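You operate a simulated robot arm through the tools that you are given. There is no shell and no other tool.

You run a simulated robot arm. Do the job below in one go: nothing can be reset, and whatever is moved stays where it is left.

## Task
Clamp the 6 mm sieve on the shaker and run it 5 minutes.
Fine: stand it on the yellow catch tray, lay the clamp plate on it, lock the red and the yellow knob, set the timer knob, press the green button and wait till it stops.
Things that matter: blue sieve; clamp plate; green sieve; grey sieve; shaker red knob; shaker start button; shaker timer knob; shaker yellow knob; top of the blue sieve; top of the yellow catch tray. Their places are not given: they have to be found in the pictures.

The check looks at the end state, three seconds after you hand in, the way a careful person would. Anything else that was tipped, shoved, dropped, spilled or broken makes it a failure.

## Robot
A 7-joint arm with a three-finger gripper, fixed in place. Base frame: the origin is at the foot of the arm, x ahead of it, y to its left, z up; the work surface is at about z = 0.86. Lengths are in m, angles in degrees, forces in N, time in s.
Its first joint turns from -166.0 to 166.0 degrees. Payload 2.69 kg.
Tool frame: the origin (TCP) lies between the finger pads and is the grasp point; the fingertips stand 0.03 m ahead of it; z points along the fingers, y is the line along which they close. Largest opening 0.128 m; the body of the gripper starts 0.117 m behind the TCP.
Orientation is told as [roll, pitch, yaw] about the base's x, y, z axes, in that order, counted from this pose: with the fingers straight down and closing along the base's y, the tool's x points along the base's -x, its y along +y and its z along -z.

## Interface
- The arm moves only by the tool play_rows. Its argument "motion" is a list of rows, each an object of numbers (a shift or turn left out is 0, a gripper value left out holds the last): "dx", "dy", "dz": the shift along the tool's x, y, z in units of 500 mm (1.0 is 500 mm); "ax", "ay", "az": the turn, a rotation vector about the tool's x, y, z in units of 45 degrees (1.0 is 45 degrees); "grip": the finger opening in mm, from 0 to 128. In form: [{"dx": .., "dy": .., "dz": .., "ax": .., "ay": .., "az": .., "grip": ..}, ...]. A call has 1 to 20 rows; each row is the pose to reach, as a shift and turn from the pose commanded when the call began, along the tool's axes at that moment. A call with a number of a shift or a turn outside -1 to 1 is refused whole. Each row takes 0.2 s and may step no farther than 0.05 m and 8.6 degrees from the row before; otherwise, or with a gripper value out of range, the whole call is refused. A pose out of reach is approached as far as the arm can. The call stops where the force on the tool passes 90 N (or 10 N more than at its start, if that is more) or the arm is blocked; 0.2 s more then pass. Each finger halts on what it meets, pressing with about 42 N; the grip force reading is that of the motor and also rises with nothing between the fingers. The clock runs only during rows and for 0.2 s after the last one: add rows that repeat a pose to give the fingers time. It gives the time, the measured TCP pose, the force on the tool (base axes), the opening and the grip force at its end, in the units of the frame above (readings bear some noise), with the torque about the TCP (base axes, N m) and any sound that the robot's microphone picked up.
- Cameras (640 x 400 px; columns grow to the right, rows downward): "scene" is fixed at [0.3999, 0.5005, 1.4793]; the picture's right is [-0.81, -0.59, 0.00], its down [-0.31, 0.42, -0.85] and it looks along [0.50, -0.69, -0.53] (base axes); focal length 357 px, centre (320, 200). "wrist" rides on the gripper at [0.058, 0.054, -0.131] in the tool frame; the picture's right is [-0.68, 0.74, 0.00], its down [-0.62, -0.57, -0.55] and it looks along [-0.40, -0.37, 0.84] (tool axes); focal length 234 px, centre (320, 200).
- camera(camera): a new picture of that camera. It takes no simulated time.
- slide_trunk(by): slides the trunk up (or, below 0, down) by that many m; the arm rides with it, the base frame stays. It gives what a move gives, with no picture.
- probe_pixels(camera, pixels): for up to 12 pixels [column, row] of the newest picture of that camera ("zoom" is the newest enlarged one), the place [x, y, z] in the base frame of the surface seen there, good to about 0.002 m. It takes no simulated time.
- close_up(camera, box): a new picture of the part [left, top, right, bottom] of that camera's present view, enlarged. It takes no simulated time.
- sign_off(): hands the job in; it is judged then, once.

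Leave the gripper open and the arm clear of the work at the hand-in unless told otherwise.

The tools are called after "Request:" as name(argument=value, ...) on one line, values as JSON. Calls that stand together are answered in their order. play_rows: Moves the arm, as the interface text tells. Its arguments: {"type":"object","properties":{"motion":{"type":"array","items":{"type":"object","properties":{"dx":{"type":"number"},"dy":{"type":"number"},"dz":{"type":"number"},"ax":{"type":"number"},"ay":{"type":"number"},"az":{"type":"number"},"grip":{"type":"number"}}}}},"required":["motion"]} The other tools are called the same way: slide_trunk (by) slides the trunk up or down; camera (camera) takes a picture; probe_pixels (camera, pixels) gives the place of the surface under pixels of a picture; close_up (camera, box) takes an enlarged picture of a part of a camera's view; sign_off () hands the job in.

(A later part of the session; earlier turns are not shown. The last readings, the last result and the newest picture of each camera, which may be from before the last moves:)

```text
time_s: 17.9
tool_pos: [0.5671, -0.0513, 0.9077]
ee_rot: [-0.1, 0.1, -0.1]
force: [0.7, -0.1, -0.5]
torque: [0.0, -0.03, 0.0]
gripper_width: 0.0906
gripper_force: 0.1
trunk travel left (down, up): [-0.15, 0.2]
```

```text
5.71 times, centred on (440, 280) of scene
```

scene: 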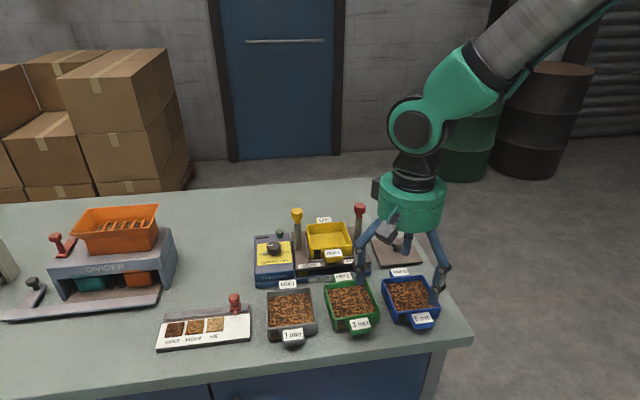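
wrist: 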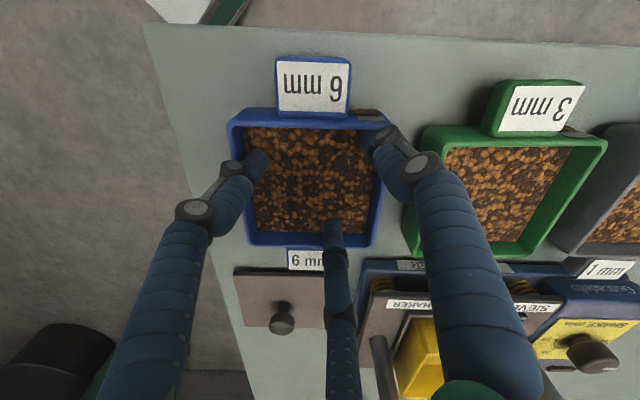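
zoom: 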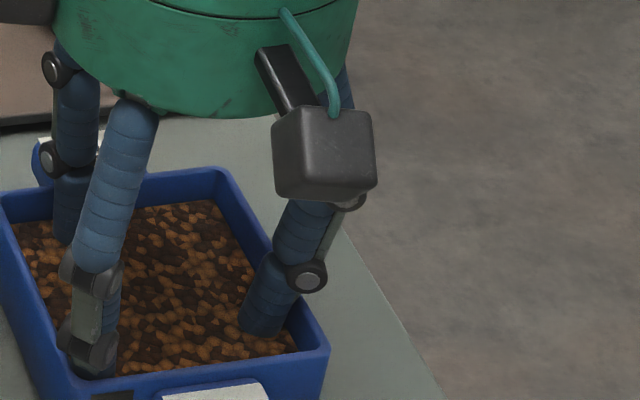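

All three limb tips do touch (A in the corner, B and C on walls) while the linkage gives a little. I spread to 110 and lift only 4 mm to see if the sieve's weight comes onto the tool.

Request:
play_rows(motion=[{"grip": 96}, {"grip": 102}, {"grip": 108}, {"grip": 110}, {"grip": 110}, {"dz": -0.003}, {"dz": -0.006}, {"dz": -0.008}, {"dz": -0.008}])

Request:
close_up(camera="scene", box=[370, 240, 470, 340])

Request:
close_up(camera="wrist", box=[220, 80, 420, 260])

```text
time_s: 19.9
tool_pos: [0.5673, -0.0505, 0.912]
ee_rot: [0.0, -0.1, -0.1]
force: [1.0, 0.7, -1.3]
torque: [0.0, 0.01, -0.01]
gripper_width: 0.1106
gripper_force: 0.1
trunk travel left (down, up): [-0.15, 0.2]
```

```text
4.00 times, centred on (420, 290) of scene
```

zoom: 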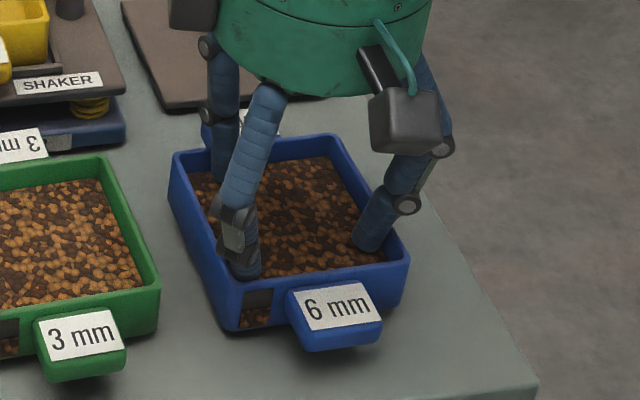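

```text
2.22 times, centred on (320, 170) of wrist
```

zoom: 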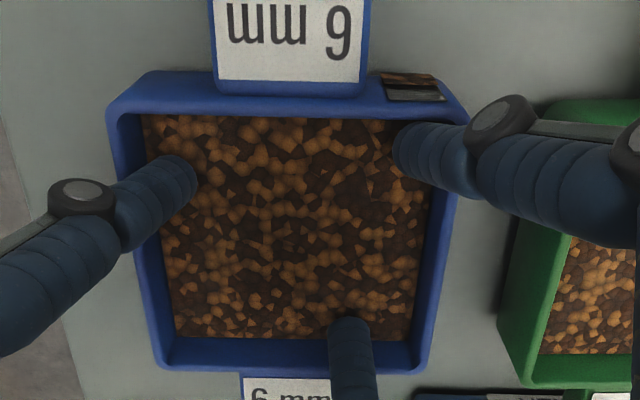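

The sieve seems to have risen. I probe the rim heights.

Request:
probe_pixels(camera="zoom", pixels=[[118, 130], [140, 260], [155, 330], [200, 95], [350, 100], [450, 130], [430, 250], [415, 340], [240, 353], [300, 220], [290, 45], [200, 365]])

```text
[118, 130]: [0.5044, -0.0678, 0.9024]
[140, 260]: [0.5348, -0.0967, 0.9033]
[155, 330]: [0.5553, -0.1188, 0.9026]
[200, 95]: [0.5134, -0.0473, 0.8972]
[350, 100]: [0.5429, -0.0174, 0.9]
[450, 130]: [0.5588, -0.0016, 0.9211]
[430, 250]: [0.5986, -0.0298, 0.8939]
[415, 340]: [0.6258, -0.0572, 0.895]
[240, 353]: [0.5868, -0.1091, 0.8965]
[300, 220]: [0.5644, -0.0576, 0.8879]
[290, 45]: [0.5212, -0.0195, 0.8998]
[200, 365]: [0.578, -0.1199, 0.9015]
```

The rim is still at 0.9025, so the spreading grip only slipped: this hand is weak when spreading (its end links give way). A better hold: limb A inside against the end wall and limbs B, C outside round the corners of the ear, closing on the "wall + ear" block. That keeps clear of the posts too. I narrow to 55 and lift out of the sieve.

Request:
play_rows(motion=[{"grip": 98}, {"grip": 86}, {"grip": 74}, {"grip": 62}, {"grip": 55}, {"grip": 55}, {"grip": 55, "dz": -0.02}, {"dz": -0.06}, {"dz": -0.12}, {"dz": -0.18}, {"dz": -0.22}])

Request:
camera(camera="wrist")

Request:
close_up(camera="scene", box=[370, 240, 470, 340])

```text
time_s: 22.3
tool_pos: [0.5667, -0.0516, 1.0209]
ee_rot: [0.0, 0.0, 0.0]
force: [-0.4, 1.1, -0.6]
torque: [0.0, 0.0, 0.01]
gripper_width: 0.0549
gripper_force: 0.1
trunk travel left (down, up): [-0.15, 0.2]
```

```text
taken
```

wrist: 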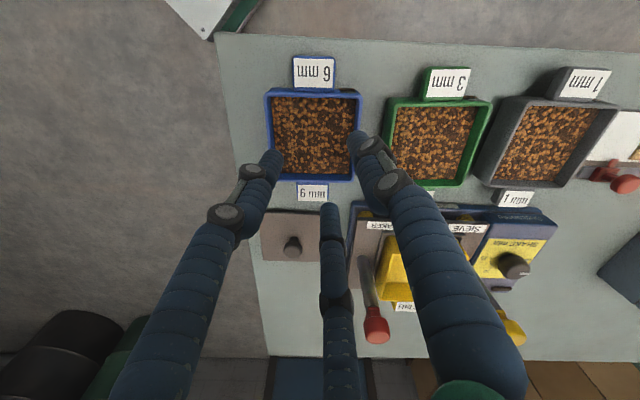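

```text
4.00 times, centred on (420, 290) of scene
```

zoom: 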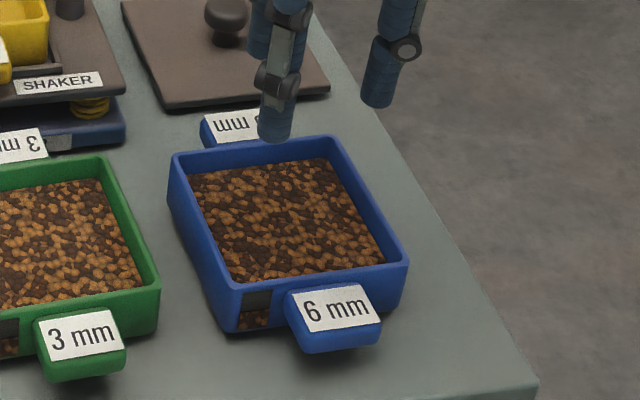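

Sieve intact, shifted by about 2 mm. I move over its back ear (the one toward the clamp plate), turning to yaw +45°, opening 70.

Request:
play_rows(motion=[{"dx": -0.015, "dy": -0.016, "az": -0.15, "grip": 70}, {"dx": -0.03, "dy": -0.032, "az": -0.32}, {"dx": -0.045, "dy": -0.048, "az": -0.49}, {"dx": -0.06, "dy": -0.066, "az": -0.66}, {"dx": -0.08, "dy": -0.09, "az": -0.83}, {"dx": -0.1014, "dy": -0.1126, "az": -1.0}, {"dx": -0.1014, "dy": -0.1126, "az": -1.0}])

Request:
camera(camera="wrist")

Request:
close_up(camera="scene", box=[370, 220, 470, 320])

```text
time_s: 23.9
tool_pos: [0.6181, -0.1076, 1.0215]
ee_rot: [0.0, 0.1, 45.0]
force: [-0.3, 0.9, 0.6]
torque: [0.04, 0.03, 0.02]
gripper_width: 0.07
gripper_force: 0.0
trunk travel left (down, up): [-0.15, 0.2]
```

```text
taken
```

wrist: 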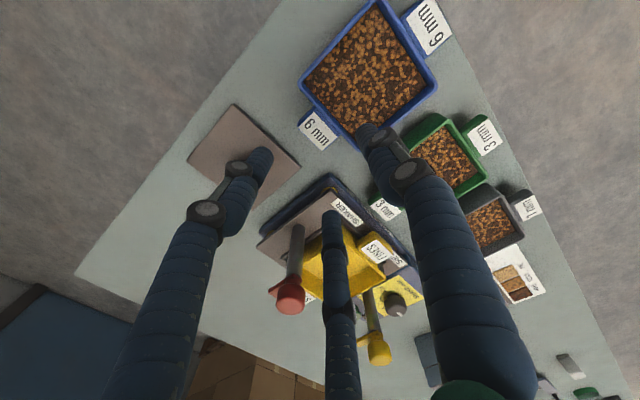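

```text
4.00 times, centred on (420, 270) of scene
```

zoom: 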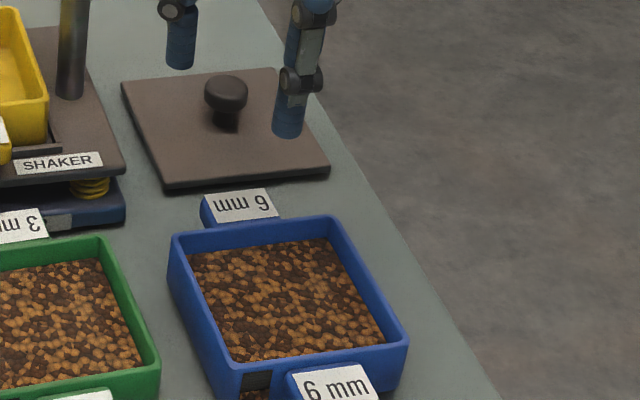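

I enlarge the back ear (318,130) and the sieve in the wrist view.

Request:
close_up(camera="wrist", box=[290, 80, 418, 160])

Request:
close_up(camera="wrist", box=[290, 0, 460, 160])

```text
5.00 times, centred on (354, 120) of wrist
```

zoom: 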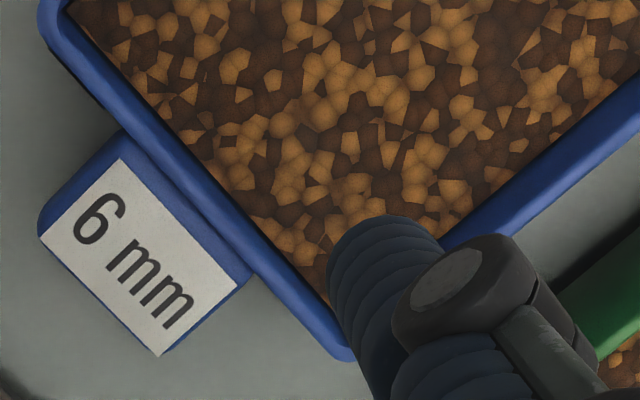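

```text
2.50 times, centred on (375, 80) of wrist
```

zoom: 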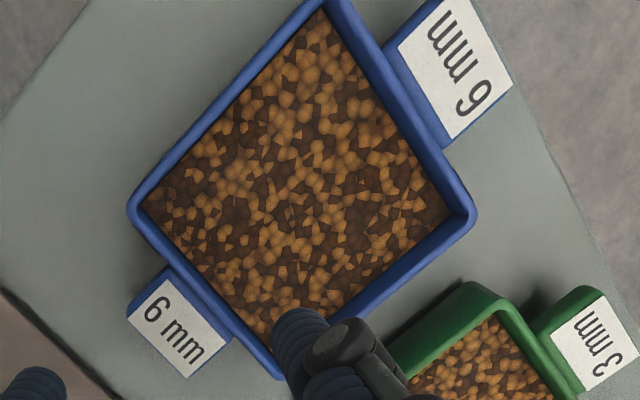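

I probe the rim and ear corners in this zoom.

Request:
probe_pixels(camera="zoom", pixels=[[160, 240], [200, 285], [245, 335], [200, 135], [250, 80], [460, 232], [400, 280], [365, 305], [385, 75], [430, 145], [145, 195], [466, 205]])

Request:
probe_pixels(camera="zoom", pixels=[[130, 312], [163, 273], [228, 340], [188, 374], [180, 320], [150, 345], [126, 306], [160, 268], [190, 296], [220, 326], [183, 376], [230, 345]])

```text
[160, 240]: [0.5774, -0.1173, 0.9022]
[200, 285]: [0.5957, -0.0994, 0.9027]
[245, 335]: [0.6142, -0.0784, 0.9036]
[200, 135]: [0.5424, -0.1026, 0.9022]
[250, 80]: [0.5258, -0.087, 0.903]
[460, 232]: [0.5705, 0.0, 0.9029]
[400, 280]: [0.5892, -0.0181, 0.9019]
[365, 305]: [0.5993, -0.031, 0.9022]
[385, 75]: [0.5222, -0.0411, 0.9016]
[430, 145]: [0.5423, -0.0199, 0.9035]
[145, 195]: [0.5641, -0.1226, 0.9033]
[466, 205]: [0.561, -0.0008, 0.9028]
```

```text
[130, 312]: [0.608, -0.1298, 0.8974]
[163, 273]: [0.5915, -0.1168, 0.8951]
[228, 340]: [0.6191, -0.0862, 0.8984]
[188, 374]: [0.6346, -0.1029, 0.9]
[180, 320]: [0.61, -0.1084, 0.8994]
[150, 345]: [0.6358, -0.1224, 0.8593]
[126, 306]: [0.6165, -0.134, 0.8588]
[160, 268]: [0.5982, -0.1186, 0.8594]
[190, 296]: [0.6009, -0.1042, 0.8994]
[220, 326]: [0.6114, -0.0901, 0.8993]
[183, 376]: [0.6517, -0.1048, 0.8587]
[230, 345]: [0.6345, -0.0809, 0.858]
```

Sieve centre now (0.5667, −0.0619), ear half-width 0.020, ear end 0.078 from the centre. I check the ear's thickness on the front ear in the scene view.

Request:
close_up(camera="scene", box=[400, 295, 450, 335])

Request:
probe_pixels(camera="zoom", pixels=[[160, 330], [160, 350], [220, 325], [220, 345], [280, 310], [280, 330], [160, 310], [220, 310], [60, 250], [60, 320], [100, 300], [350, 230]])

```text
10.00 times, centred on (425, 315) of scene
```

zoom: 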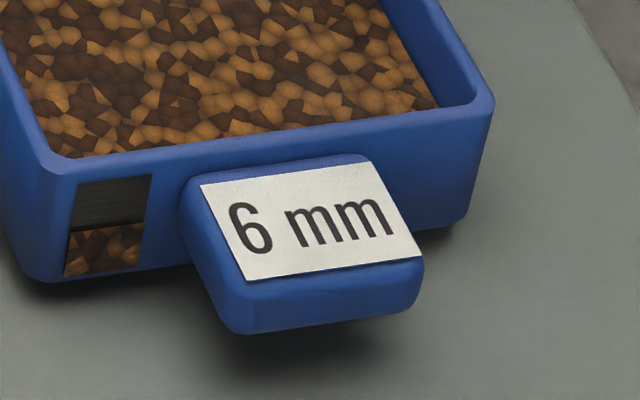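

```text
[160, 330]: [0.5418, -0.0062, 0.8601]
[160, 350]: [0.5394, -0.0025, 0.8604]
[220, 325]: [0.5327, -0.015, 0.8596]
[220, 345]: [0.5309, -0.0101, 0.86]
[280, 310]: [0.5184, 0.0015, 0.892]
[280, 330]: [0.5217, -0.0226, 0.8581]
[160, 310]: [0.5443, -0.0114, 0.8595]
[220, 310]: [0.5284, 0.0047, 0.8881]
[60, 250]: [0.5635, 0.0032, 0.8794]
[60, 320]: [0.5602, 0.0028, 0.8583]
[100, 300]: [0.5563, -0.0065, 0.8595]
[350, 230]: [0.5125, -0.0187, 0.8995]
```

The ear is 13 mm thick (z 0.886–0.8995). I tilt the tool 5° so the outer limbs B, C sit lower than A, and come down to z 0.915 around the back ear.

Request:
play_rows(motion=[{"dx": 0.0066, "dy": 0.0028, "dz": 0.03, "ax": -0.06}, {"dx": 0.0066, "dy": 0.0028, "dz": 0.08, "ax": -0.111}, {"dx": 0.0066, "dy": 0.0028, "dz": 0.14, "ax": -0.111}, {"dx": 0.0066, "dy": 0.0028, "dz": 0.19, "ax": -0.111}, {"dx": 0.0066, "dy": 0.0028, "dz": 0.213, "ax": -0.111}, {"dx": 0.0066, "dy": 0.0028, "dz": 0.213, "ax": -0.111}])

Request:
camera(camera="wrist")

Request:
close_up(camera="scene", box=[370, 220, 470, 320])

```text
time_s: 25.3
tool_pos: [0.6151, -0.1088, 0.9154]
ee_rot: [5.0, -0.1, 44.9]
force: [-0.1, -0.2, -0.6]
torque: [0.01, 0.01, 0.0]
gripper_width: 0.0698
gripper_force: 0.1
trunk travel left (down, up): [-0.15, 0.2]
```

```text
taken
```

wrist: 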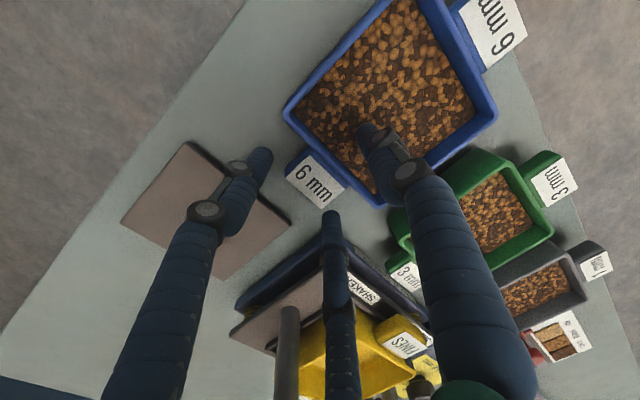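

```text
4.00 times, centred on (420, 270) of scene
```

zoom: 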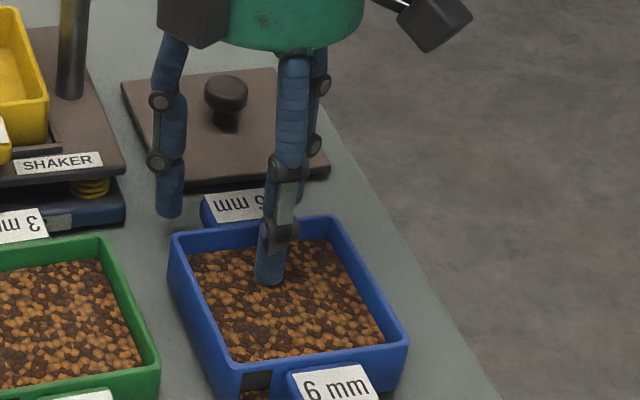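

Limb A is inside, B and C stand beside the ear. I lower the last 12 mm and close step by step.

Request:
play_rows(motion=[{"dz": 0.012, "dy": -0.001}, {"dz": 0.0238, "dy": -0.002}, {"dz": 0.0238, "dy": -0.002, "grip": 64}, {"dz": 0.0238, "dy": -0.002, "grip": 58}, {"dz": 0.0238, "dy": -0.002, "grip": 54}, {"dz": 0.0238, "dy": -0.002, "grip": 50}, {"dz": 0.0238, "dy": -0.002, "grip": 47}, {"dz": 0.0238, "dy": -0.002, "grip": 44}, {"dz": 0.0238, "dy": -0.002, "grip": 44}])

Request:
camera(camera="wrist")

Request:
close_up(camera="scene", box=[370, 220, 470, 320])

```text
time_s: 27.3
tool_pos: [0.6147, -0.108, 0.9045]
ee_rot: [5.0, 0.0, 44.9]
force: [0.0, -0.8, 1.2]
torque: [0.01, -0.02, -0.01]
gripper_width: 0.0501
gripper_force: 4.2
trunk travel left (down, up): [-0.15, 0.2]
```

```text
taken
```

wrist: 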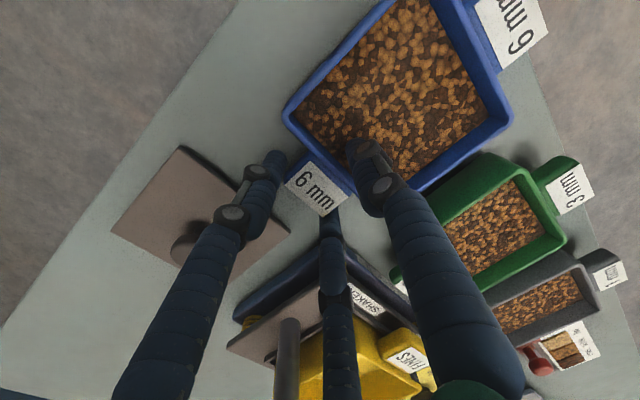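

```text
4.00 times, centred on (420, 270) of scene
```

zoom: 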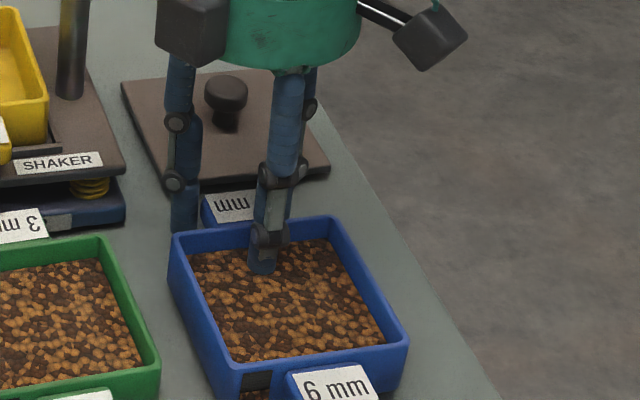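

Width stands at 50 with 4 N: contact starts. I close further.

Request:
play_rows(motion=[{"grip": 40}, {"grip": 36}, {"grip": 32}, {"grip": 28}, {"grip": 28}, {"grip": 28}])

Request:
close_up(camera="wrist", box=[240, 80, 440, 240])

Request:
close_up(camera="scene", box=[370, 220, 470, 320])

```text
time_s: 28.7
tool_pos: [0.614, -0.1082, 0.9036]
ee_rot: [5.0, 0.1, 44.9]
force: [1.0, 0.2, 1.8]
torque: [0.0, 0.01, 0.0]
gripper_width: 0.0494
gripper_force: 15.9
trunk travel left (down, up): [-0.15, 0.2]
```

```text
2.50 times, centred on (340, 160) of wrist
```

zoom: 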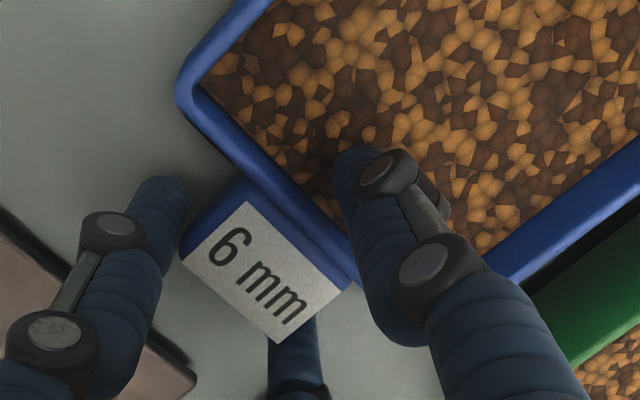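

```text
4.00 times, centred on (420, 270) of scene
```

zoom: 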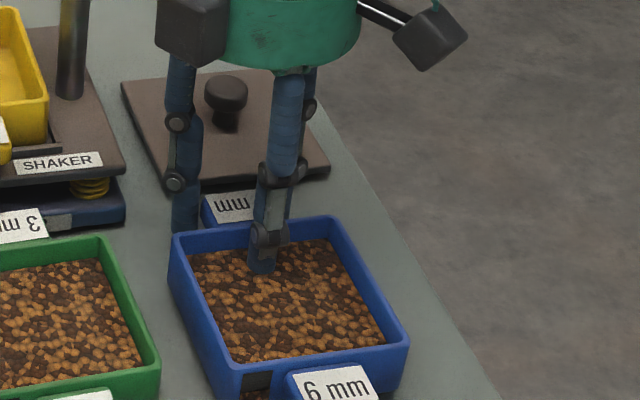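

It's a solid hold at 49.4 mm, 16 N. I squeeze fully and lift 5 mm slowly.

Request:
play_rows(motion=[{"grip": 20}, {"grip": 10}, {"grip": 0}, {"grip": 0}, {"grip": 0, "dz": -0.003}, {"dz": -0.006}, {"dz": -0.01}, {"dz": -0.01}])

Request:
close_up(camera="wrist", box=[240, 0, 560, 240])

Request:
close_up(camera="scene", box=[370, 240, 470, 340])

```text
time_s: 30.5
tool_pos: [0.6137, -0.1094, 0.909]
ee_rot: [5.0, 0.0, 44.9]
force: [-0.3, -0.2, -0.1]
torque: [-0.01, -0.02, 0.02]
gripper_width: 0.0483
gripper_force: 41.6
trunk travel left (down, up): [-0.15, 0.2]
```

```text
1.67 times, centred on (400, 120) of wrist
```

zoom: 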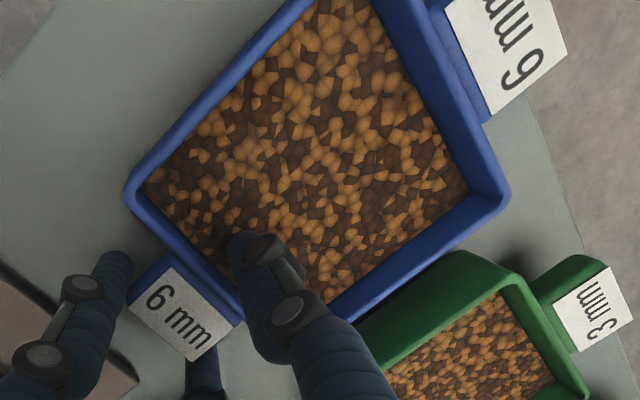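

```text
4.00 times, centred on (420, 290) of scene
```

zoom: 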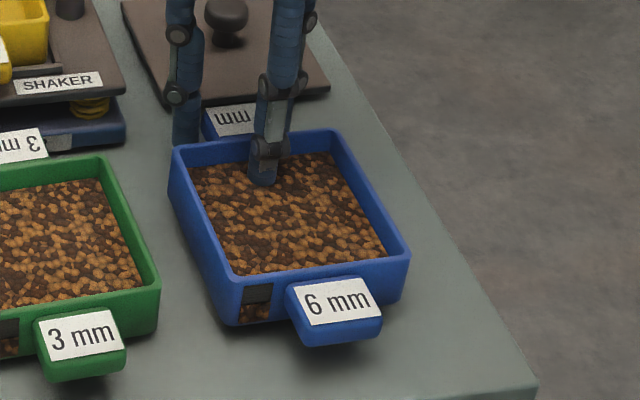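

The sieve appears raised. I probe rim heights at back, front and sides to judge level.

Request:
probe_pixels(camera="zoom", pixels=[[190, 150], [310, 135], [175, 200], [195, 250], [375, 190], [400, 245], [250, 280], [380, 262], [330, 300], [300, 220], [230, 115], [300, 345]])

```text
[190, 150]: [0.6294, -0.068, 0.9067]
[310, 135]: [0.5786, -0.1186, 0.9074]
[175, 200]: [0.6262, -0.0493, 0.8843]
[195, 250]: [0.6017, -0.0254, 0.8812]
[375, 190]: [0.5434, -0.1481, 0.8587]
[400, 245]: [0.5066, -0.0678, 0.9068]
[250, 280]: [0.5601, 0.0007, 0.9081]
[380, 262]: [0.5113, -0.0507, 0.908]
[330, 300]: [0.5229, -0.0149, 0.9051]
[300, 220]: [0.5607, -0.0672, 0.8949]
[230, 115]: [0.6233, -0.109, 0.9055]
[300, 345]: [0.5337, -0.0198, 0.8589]
```

It's lifted 5 mm and level (rim 0.907–0.908 all round). I raise it straight up to TCP z≈1.085, slowly.

Request:
play_rows(motion=[{"dz": -0.03, "dy": 0.0026}, {"dz": -0.075, "dy": 0.0065}, {"dz": -0.125, "dy": 0.0109}, {"dz": -0.175, "dy": 0.0153}, {"dz": -0.225, "dy": 0.0197}, {"dz": -0.275, "dy": 0.024}, {"dz": -0.32, "dy": 0.028}, {"dz": -0.35, "dy": 0.0306}, {"dz": -0.35, "dy": 0.0306}])

Request:
camera(camera="scene")

Request:
camera(camera="wrist")

```text
time_s: 32.5
tool_pos: [0.6148, -0.1086, 1.0848]
ee_rot: [5.1, -0.1, 44.9]
force: [0.2, 0.0, -0.7]
torque: [-0.06, -0.09, 0.03]
gripper_width: 0.0485
gripper_force: 42.2
trunk travel left (down, up): [-0.15, 0.2]
```

```text
taken
```

scene: 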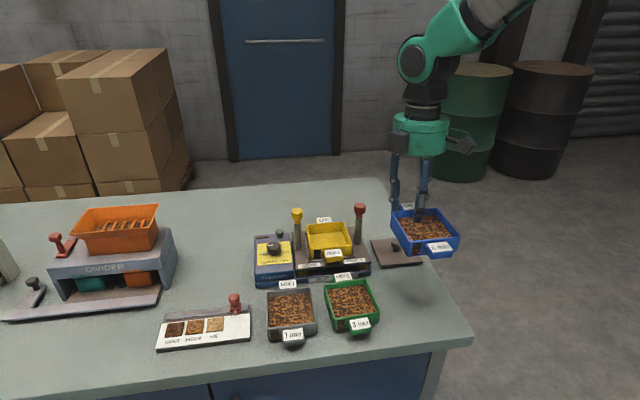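

```text
taken
```

wrist: 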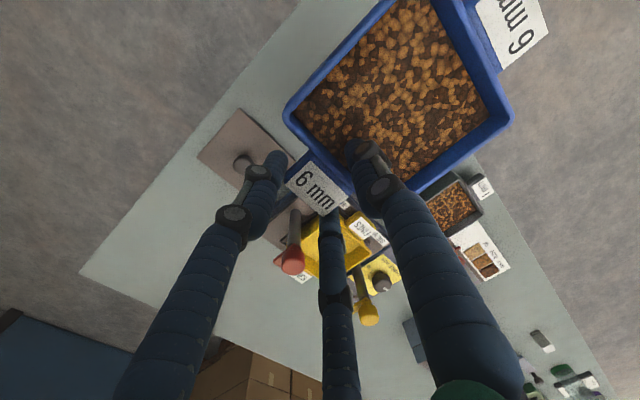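

Lifted fine. I measure the sieve's place in the hand from a wrist zoom.

Request:
close_up(camera="wrist", box=[280, 0, 520, 210])

Request:
close_up(camera="scene", box=[380, 195, 470, 265])

```text
1.90 times, centred on (400, 105) of wrist
```

zoom: 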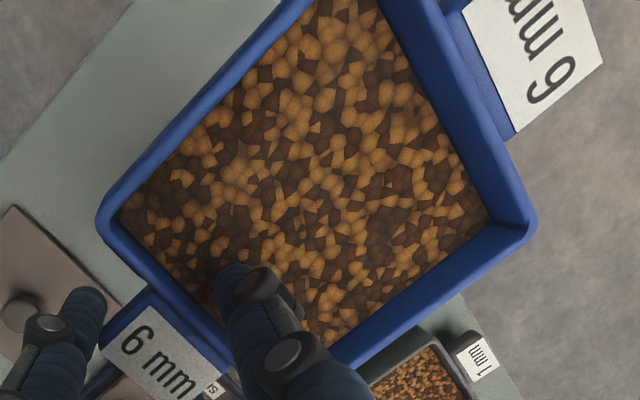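

```text
5.71 times, centred on (425, 230) of scene
```

zoom: 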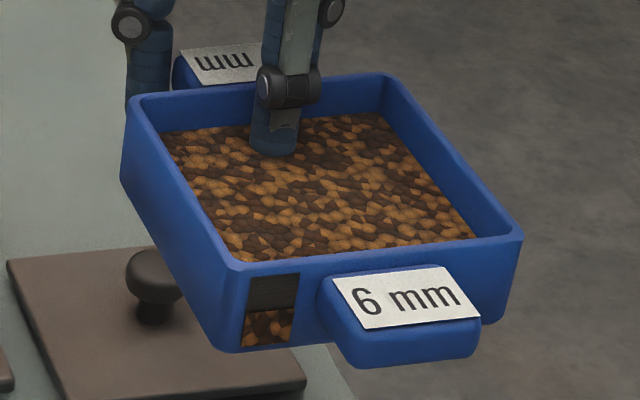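

I probe the rim strips in this scene zoom for centre, yaw and level.

Request:
probe_pixels(camera="zoom", pixels=[[148, 122], [178, 178], [210, 235], [415, 105], [455, 158], [495, 212], [280, 263], [380, 253], [470, 243], [200, 94], [350, 81], [228, 258]])

```text
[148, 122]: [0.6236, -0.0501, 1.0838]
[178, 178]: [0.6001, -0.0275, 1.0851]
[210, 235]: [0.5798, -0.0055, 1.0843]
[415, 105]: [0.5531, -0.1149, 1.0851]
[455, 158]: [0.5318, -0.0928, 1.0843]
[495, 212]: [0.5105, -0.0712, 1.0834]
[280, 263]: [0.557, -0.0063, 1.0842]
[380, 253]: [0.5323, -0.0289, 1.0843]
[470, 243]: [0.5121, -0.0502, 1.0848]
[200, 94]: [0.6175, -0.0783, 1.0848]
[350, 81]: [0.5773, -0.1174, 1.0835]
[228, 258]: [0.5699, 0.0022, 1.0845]
```

Perfectly level (1.0835–1.085), centre (0.5673,−0.0613), yaw −0.65° off the 45° axis by this camera. Now I measure the tray's rim with the same camera for a like-for-like comparison.

Request:
close_up(camera="scene", box=[292, 205, 372, 270])

```text
6.15 times, centred on (332, 238) of scene
```

zoom: 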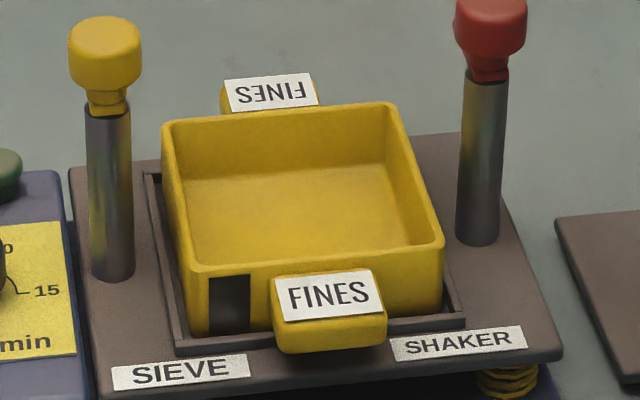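

I probe the tray rim strips.

Request:
probe_pixels(camera="zoom", pixels=[[169, 145], [177, 195], [187, 248], [399, 125], [414, 170], [430, 215], [220, 269], [320, 258], [410, 247], [215, 118], [290, 112], [365, 106]])

Request:
probe_pixels(camera="zoom", pixels=[[105, 30], [105, 70], [105, 98], [490, 15], [490, 68], [480, 150], [110, 180], [72, 50], [140, 50], [456, 30], [526, 30], [310, 160]])

```text
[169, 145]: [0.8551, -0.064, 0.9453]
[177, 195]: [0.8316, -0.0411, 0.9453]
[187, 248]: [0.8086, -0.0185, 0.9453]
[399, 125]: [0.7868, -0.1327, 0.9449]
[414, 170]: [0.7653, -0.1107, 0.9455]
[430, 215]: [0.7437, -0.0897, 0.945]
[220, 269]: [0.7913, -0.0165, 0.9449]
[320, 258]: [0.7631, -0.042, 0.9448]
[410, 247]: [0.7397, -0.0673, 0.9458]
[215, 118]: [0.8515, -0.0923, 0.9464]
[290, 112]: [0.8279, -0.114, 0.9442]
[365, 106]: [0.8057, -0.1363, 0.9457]
```

```text
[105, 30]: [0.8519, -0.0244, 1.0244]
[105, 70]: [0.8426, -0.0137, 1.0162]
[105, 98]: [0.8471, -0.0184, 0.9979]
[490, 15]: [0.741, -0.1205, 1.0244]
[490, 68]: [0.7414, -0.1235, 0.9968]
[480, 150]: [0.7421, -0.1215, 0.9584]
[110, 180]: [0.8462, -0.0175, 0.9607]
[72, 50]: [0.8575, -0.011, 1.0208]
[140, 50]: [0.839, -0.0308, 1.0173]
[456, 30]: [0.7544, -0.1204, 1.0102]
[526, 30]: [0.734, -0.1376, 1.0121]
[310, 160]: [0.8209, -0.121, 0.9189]
```

Tray centre (S .5108, E .6184 in 45° axes) versus sieve (S .3578, E .4445): I need +0.153 along the post line and +0.174 backwards, yaw difference only 0.3°. I carry it over, 15 mm higher, in slow rows.

Request:
play_rows(motion=[{"dz": -0.03, "dy": 0.0026}, {"dx": -0.034, "dy": -0.0362, "dz": -0.0337}, {"dx": -0.068, "dy": -0.075, "dz": -0.0371}, {"dx": -0.102, "dy": -0.113, "dz": -0.0404}, {"dx": -0.136, "dy": -0.1517, "dz": -0.0437}, {"dx": -0.17, "dy": -0.1905, "dz": -0.047}, {"dx": -0.204, "dy": -0.229, "dz": -0.0504}, {"dx": -0.238, "dy": -0.268, "dz": -0.0537}, {"dx": -0.272, "dy": -0.3065, "dz": -0.057}, {"dx": -0.306, "dy": -0.344, "dz": -0.0603}, {"dx": -0.306, "dy": -0.344, "dz": -0.0603}])

Request:
camera(camera="scene")

Request:
close_up(camera="scene", box=[282, 170, 382, 270])

```text
time_s: 34.9
tool_pos: [0.8472, -0.1238, 1.0985]
ee_rot: [5.1, 0.2, 44.9]
force: [1.0, -0.9, -1.7]
torque: [-0.06, -0.03, 0.0]
gripper_width: 0.0485
gripper_force: 41.9
trunk travel left (down, up): [-0.15, 0.2]
```

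```text
taken
```

scene: 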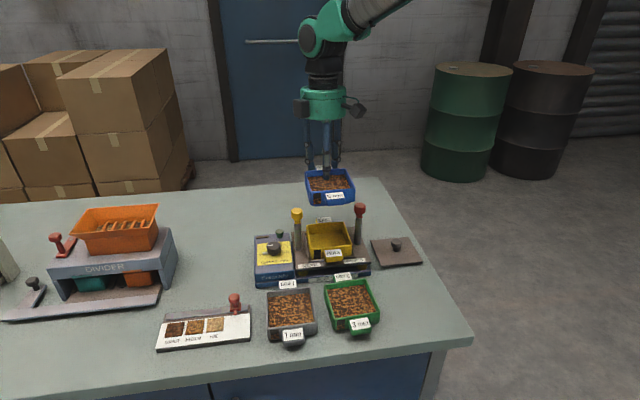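

```text
4.00 times, centred on (332, 220) of scene
```

zoom: 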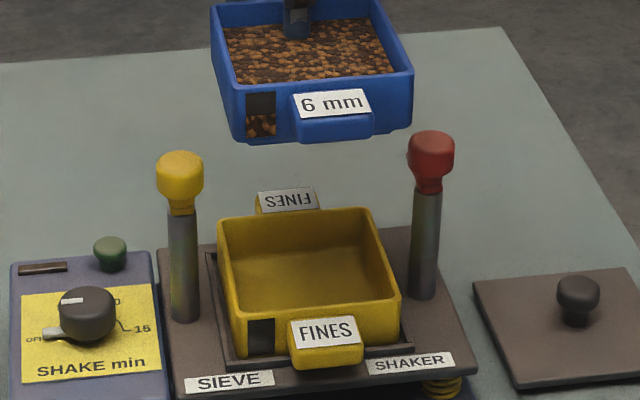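

The sieve hovers over the tray. I zoom on it and measure its position before lowering.

Request:
close_up(camera="scene", box=[292, 160, 372, 215])

```text
7.27 times, centred on (332, 188) of scene
```

zoom: 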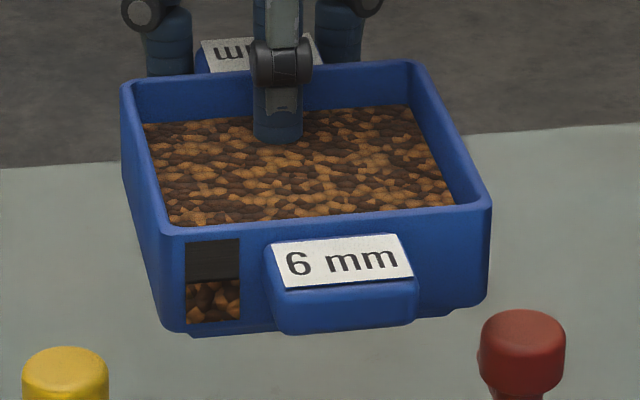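

I see the sieve's recessed lower lip that will nest in the tray. I probe its rim.

Request:
probe_pixels(camera="zoom", pixels=[[129, 98], [144, 148], [160, 202], [425, 85], [452, 140], [476, 186], [220, 227], [340, 218], [440, 210], [170, 79], [225, 75], [370, 66]])

```text
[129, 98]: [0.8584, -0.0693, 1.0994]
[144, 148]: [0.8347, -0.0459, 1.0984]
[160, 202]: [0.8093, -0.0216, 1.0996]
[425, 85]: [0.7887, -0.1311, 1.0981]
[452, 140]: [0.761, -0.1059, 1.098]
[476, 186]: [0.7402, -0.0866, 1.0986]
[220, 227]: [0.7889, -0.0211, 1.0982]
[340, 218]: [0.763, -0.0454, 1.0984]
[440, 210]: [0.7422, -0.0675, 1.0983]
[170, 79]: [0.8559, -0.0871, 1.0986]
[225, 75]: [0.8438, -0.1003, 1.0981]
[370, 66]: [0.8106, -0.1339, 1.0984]
```

Position error is only 1.4 mm along the ear axis. I correct that and lower 95 mm between the posts (about 16 mm above the nest).

Request:
play_rows(motion=[{"dz": 0.02, "dy": 0.001}, {"dz": 0.05, "dy": -0.0016}, {"dz": 0.08, "dy": -0.0042}, {"dz": 0.11, "dy": -0.0068}, {"dz": 0.14, "dy": -0.0094}, {"dz": 0.165, "dy": -0.0116}, {"dz": 0.1892, "dy": -0.0138}, {"dz": 0.1892, "dy": -0.0138}])

Request:
close_up(camera="scene", box=[282, 190, 382, 270])

Request:
camera(camera="wrist")

```text
time_s: 36.7
tool_pos: [0.8441, -0.1215, 1.005]
ee_rot: [5.0, 0.0, 44.8]
force: [0.7, -0.4, -1.2]
torque: [-0.02, -0.03, 0.01]
gripper_width: 0.0485
gripper_force: 42.0
trunk travel left (down, up): [-0.15, 0.2]
```

```text
5.00 times, centred on (332, 230) of scene
```

zoom: 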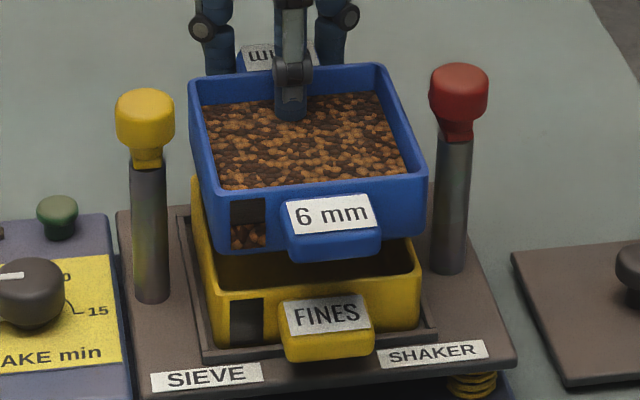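

```text
taken
```

wrist: 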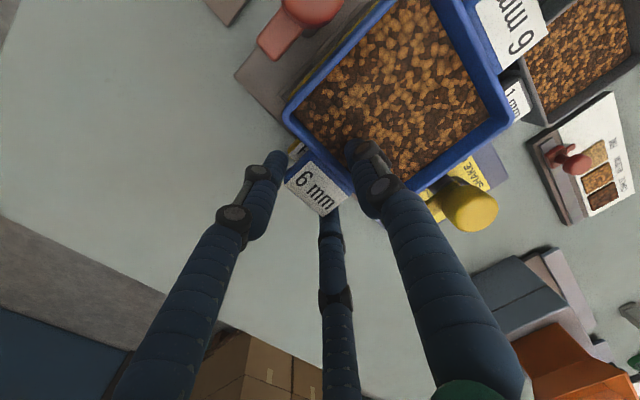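

I check the alignment once more with a zoom before the final lowering.

Request:
close_up(camera="scene", box=[312, 198, 376, 248])

Request:
probe_pixels(camera="zoom", pixels=[[75, 70], [92, 110], [110, 155], [385, 65], [410, 110], [435, 160], [170, 197], [290, 184], [400, 172], [120, 50], [180, 45], [330, 25]])

```text
8.00 times, centred on (344, 223) of scene
```

zoom: 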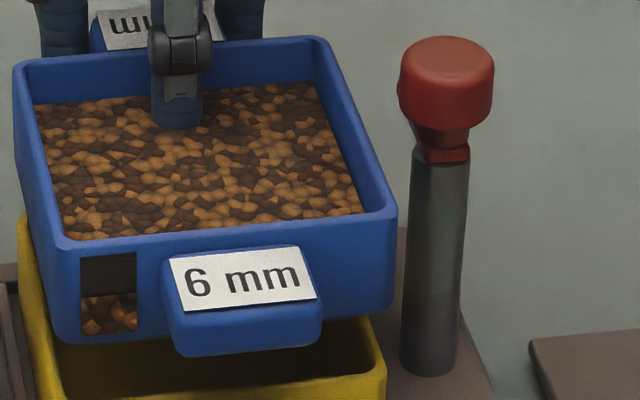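

```text
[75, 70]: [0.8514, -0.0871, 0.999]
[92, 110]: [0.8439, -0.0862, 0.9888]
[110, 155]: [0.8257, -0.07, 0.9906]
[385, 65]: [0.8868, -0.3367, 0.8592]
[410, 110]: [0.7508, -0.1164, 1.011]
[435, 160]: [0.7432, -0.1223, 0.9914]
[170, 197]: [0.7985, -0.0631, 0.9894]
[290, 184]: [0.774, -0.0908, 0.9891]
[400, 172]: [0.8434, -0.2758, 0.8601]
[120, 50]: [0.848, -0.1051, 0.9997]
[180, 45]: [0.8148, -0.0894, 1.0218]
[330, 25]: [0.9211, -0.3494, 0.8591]
```

Now with the picture in view I probe the true rim strips.

Request:
probe_pixels(camera="zoom", pixels=[[22, 85], [37, 145], [54, 212], [327, 75], [353, 130], [380, 188], [120, 241], [220, 230], [330, 217], [60, 65], [110, 61], [270, 47]])

```text
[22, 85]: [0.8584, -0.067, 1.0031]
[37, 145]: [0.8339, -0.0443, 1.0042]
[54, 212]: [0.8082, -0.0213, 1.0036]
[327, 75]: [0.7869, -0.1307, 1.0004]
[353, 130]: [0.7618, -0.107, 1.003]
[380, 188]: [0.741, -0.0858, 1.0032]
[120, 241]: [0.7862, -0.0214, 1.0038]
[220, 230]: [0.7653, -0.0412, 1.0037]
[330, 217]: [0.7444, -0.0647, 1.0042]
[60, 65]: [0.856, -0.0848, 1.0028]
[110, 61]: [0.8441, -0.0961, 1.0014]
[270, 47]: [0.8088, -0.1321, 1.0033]
```

Centres agree within 0.3 mm and yaw matches. I lower 15 mm to the tray's rim level.

Request:
play_rows(motion=[{"dz": 0.01, "dy": -0.0009}, {"dz": 0.02, "dy": -0.0017}, {"dz": 0.0275, "dy": -0.0024}, {"dz": 0.0299, "dy": -0.0026}, {"dz": 0.0299, "dy": -0.0026}])

Request:
close_up(camera="scene", box=[282, 195, 382, 275])

```text
time_s: 37.9
tool_pos: [0.8461, -0.1236, 0.9882]
ee_rot: [5.0, 0.0, 44.9]
force: [0.0, -0.7, -1.3]
torque: [-0.06, -0.03, 0.0]
gripper_width: 0.0486
gripper_force: 41.6
trunk travel left (down, up): [-0.15, 0.2]
```

```text
5.00 times, centred on (332, 235) of scene
```

zoom: 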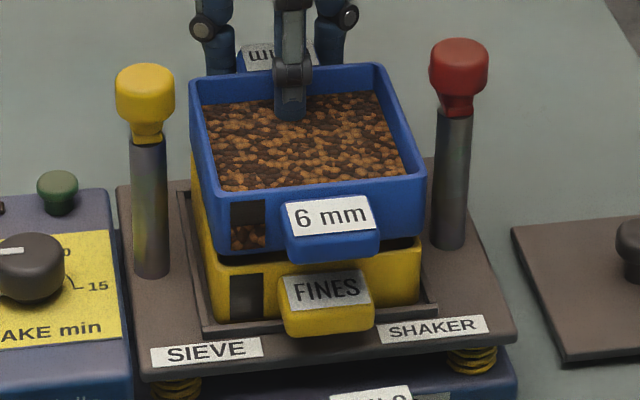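

The lip is at the tray rim. I lower on in 1 mm rows by 4 mm and read the force.

Request:
play_rows(motion=[{"dz": 0.002, "dy": -0.0002}, {"dz": 0.004, "dy": -0.0003}, {"dz": 0.006, "dy": -0.0005}, {"dz": 0.008, "dy": -0.0007}, {"dz": 0.008, "dy": -0.0007}])

Request:
close_up(camera="scene", box=[302, 205, 362, 265])

```text
time_s: 39.1
tool_pos: [0.8453, -0.1221, 0.9841]
ee_rot: [4.9, 0.1, 44.9]
force: [1.3, -0.3, -0.8]
torque: [-0.05, -0.08, 0.02]
gripper_width: 0.0482
gripper_force: 42.1
trunk travel left (down, up): [-0.15, 0.2]
```

```text
6.67 times, centred on (332, 235) of scene
```

zoom: 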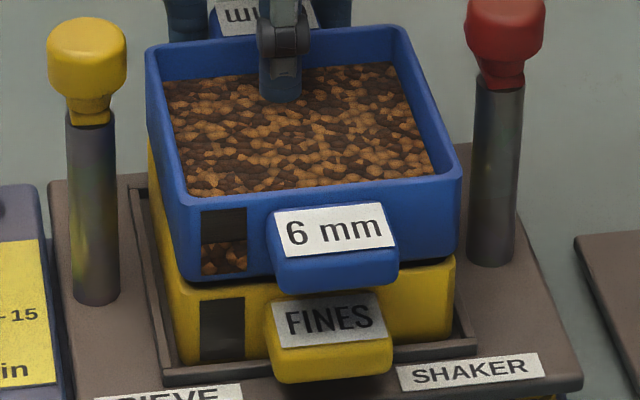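

No contact yet, a thin gap remains. I lower 3 mm more in 1 mm rows.

Request:
play_rows(motion=[{"dz": 0.002, "dy": -0.0002}, {"dz": 0.004, "dy": -0.0003}, {"dz": 0.006, "dy": -0.0005}, {"dz": 0.006, "dy": -0.0005}])

Request:
close_up(camera="scene", box=[302, 205, 362, 265])

```text
time_s: 40.1
tool_pos: [0.8462, -0.1243, 0.9829]
ee_rot: [5.0, 0.0, 44.8]
force: [0.0, -0.4, -1.3]
torque: [-0.04, -0.08, -0.04]
gripper_width: 0.0484
gripper_force: 41.9
trunk travel left (down, up): [-0.15, 0.2]
```

```text
6.67 times, centred on (332, 235) of scene
```

zoom: 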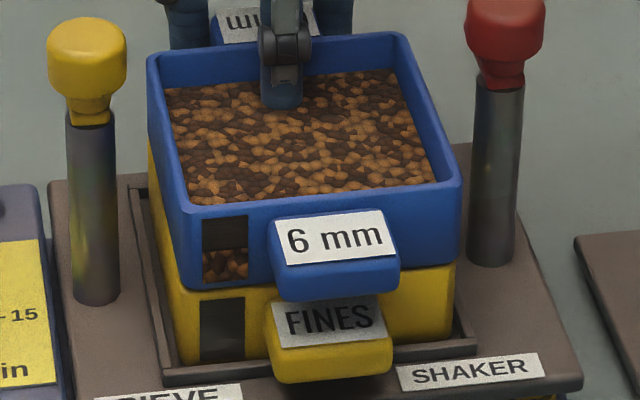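

The gap looks closed but no force yet. Another 2 mm, in 0.5–1 mm rows.

Request:
play_rows(motion=[{"dz": 0.001}, {"dz": 0.002, "dy": -0.0002}, {"dz": 0.003, "dy": -0.0002}, {"dz": 0.004, "dy": -0.0003}, {"dz": 0.004, "dy": -0.0003}])

Request:
close_up(camera="scene", box=[302, 205, 362, 265])

```text
time_s: 41.3
tool_pos: [0.8454, -0.1235, 0.9813]
ee_rot: [4.9, 0.0, 44.9]
force: [-1.3, 0.5, 12.2]
torque: [0.68, 0.72, 0.02]
gripper_width: 0.0486
gripper_force: 42.1
trunk travel left (down, up): [-0.15, 0.2]
```

```text
6.67 times, centred on (332, 235) of scene
```

zoom: 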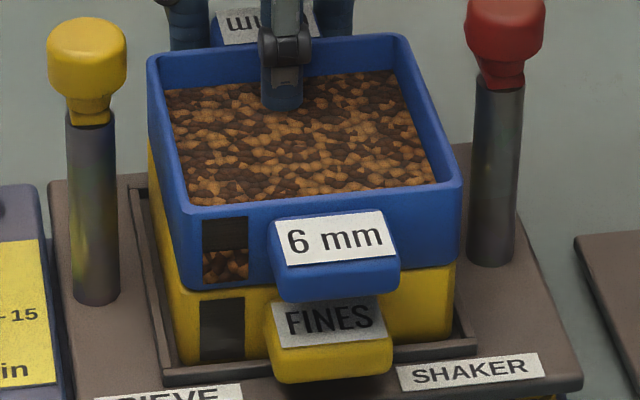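

Contact at 12 N, with the torque showing the push is centred under the sieve – it's seated. I probe the rim and the seam to confirm.

Request:
probe_pixels(camera="zoom", pixels=[[160, 95], [172, 145], [187, 195], [415, 75], [430, 120], [448, 170], [230, 208], [420, 190], [190, 54], [360, 42], [340, 240], [330, 318]])

```text
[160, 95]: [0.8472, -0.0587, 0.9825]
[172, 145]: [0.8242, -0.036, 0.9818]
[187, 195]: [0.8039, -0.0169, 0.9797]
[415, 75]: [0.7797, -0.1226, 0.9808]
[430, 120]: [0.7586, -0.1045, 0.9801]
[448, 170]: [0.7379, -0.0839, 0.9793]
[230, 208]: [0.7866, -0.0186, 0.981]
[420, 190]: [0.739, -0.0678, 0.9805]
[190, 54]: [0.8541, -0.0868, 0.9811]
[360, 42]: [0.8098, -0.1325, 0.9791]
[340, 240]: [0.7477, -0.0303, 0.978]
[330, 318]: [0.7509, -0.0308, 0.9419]
```

Seated: rim level at 0.9805, centred on the tray within 1 mm. I open the limbs to 70 (relieving 1 mm), then rise straight up.

Request:
play_rows(motion=[{"grip": 30, "dz": -0.001}, {"grip": 52, "dz": -0.002}, {"grip": 58, "dz": -0.002}, {"grip": 64, "dz": -0.002}, {"grip": 70, "dz": -0.002}, {"grip": 70, "dz": -0.002}, {"dz": -0.03, "dy": 0.0026}, {"dz": -0.07, "dy": 0.0061}, {"dz": -0.13, "dy": 0.0113}, {"dz": -0.2, "dy": 0.0174}, {"dz": -0.27, "dy": 0.0235}])

Request:
close_up(camera="scene", box=[282, 195, 382, 275])

Request:
camera(camera="wrist")

```text
time_s: 43.7
tool_pos: [0.8458, -0.1233, 1.1149]
ee_rot: [5.0, 0.1, 44.9]
force: [-0.3, 0.4, 0.1]
torque: [0.04, 0.02, -0.01]
gripper_width: 0.07
gripper_force: 0.0
trunk travel left (down, up): [-0.15, 0.2]
```

```text
5.00 times, centred on (332, 235) of scene
```

zoom: 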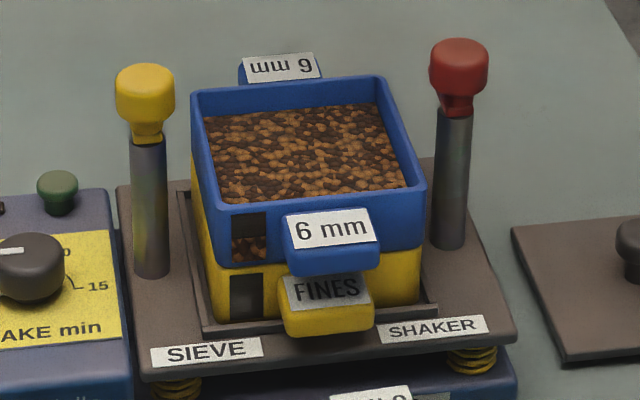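

```text
taken
```

wrist: 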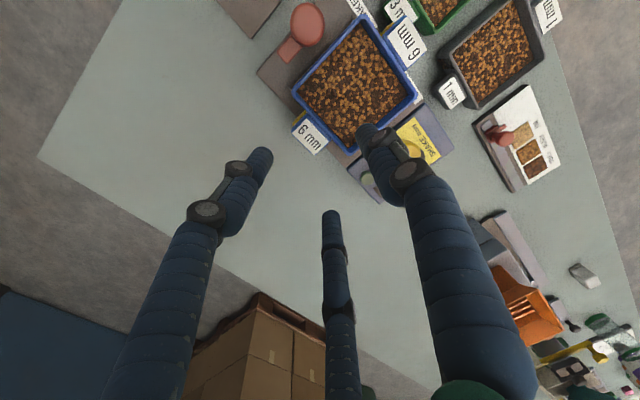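

The sieve stands squarely on the tray. Next the clamp plate: I zoom on it and measure.

Request:
close_up(camera="scene", box=[362, 225, 432, 275])

```text
8.00 times, centred on (397, 250) of scene
```

zoom: 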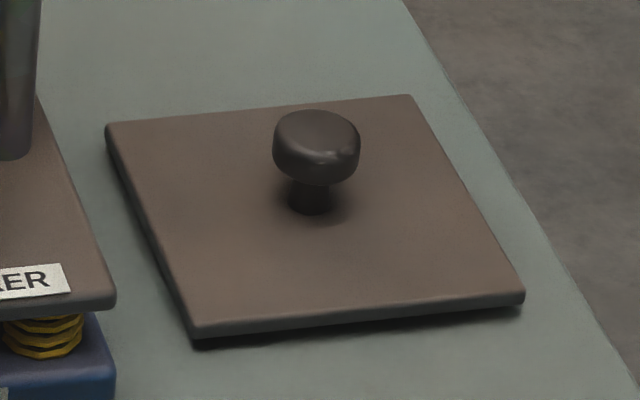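

I probe plate corners, its edge and the mushroom knob.

Request:
probe_pixels(camera="zoom", pixels=[[110, 128], [408, 99], [520, 290], [198, 325], [318, 130], [318, 165], [278, 145], [358, 145], [318, 114], [310, 200], [360, 318], [360, 330]])

Request:
probe_pixels(camera="zoom", pixels=[[150, 220], [130, 175], [175, 280], [440, 155], [470, 205], [500, 255], [200, 121], [260, 114], [380, 103], [250, 320], [350, 310], [450, 298]])

```text
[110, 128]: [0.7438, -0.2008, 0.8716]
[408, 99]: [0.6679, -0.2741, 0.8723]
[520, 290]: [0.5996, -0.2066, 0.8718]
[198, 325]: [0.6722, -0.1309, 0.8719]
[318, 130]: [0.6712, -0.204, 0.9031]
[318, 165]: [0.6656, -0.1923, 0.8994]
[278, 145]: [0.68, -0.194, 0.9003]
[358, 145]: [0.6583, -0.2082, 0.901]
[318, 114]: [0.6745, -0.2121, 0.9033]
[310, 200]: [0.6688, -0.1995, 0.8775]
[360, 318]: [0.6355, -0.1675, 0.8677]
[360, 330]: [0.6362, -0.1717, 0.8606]
```

```text
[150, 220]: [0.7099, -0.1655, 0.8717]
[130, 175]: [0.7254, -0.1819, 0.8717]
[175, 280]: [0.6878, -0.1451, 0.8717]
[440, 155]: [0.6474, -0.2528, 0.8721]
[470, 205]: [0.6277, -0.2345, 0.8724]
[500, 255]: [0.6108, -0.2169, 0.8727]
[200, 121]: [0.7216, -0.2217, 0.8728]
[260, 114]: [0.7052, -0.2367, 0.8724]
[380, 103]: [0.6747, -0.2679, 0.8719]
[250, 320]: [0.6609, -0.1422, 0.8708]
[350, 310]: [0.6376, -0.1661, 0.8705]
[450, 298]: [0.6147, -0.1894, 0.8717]
```

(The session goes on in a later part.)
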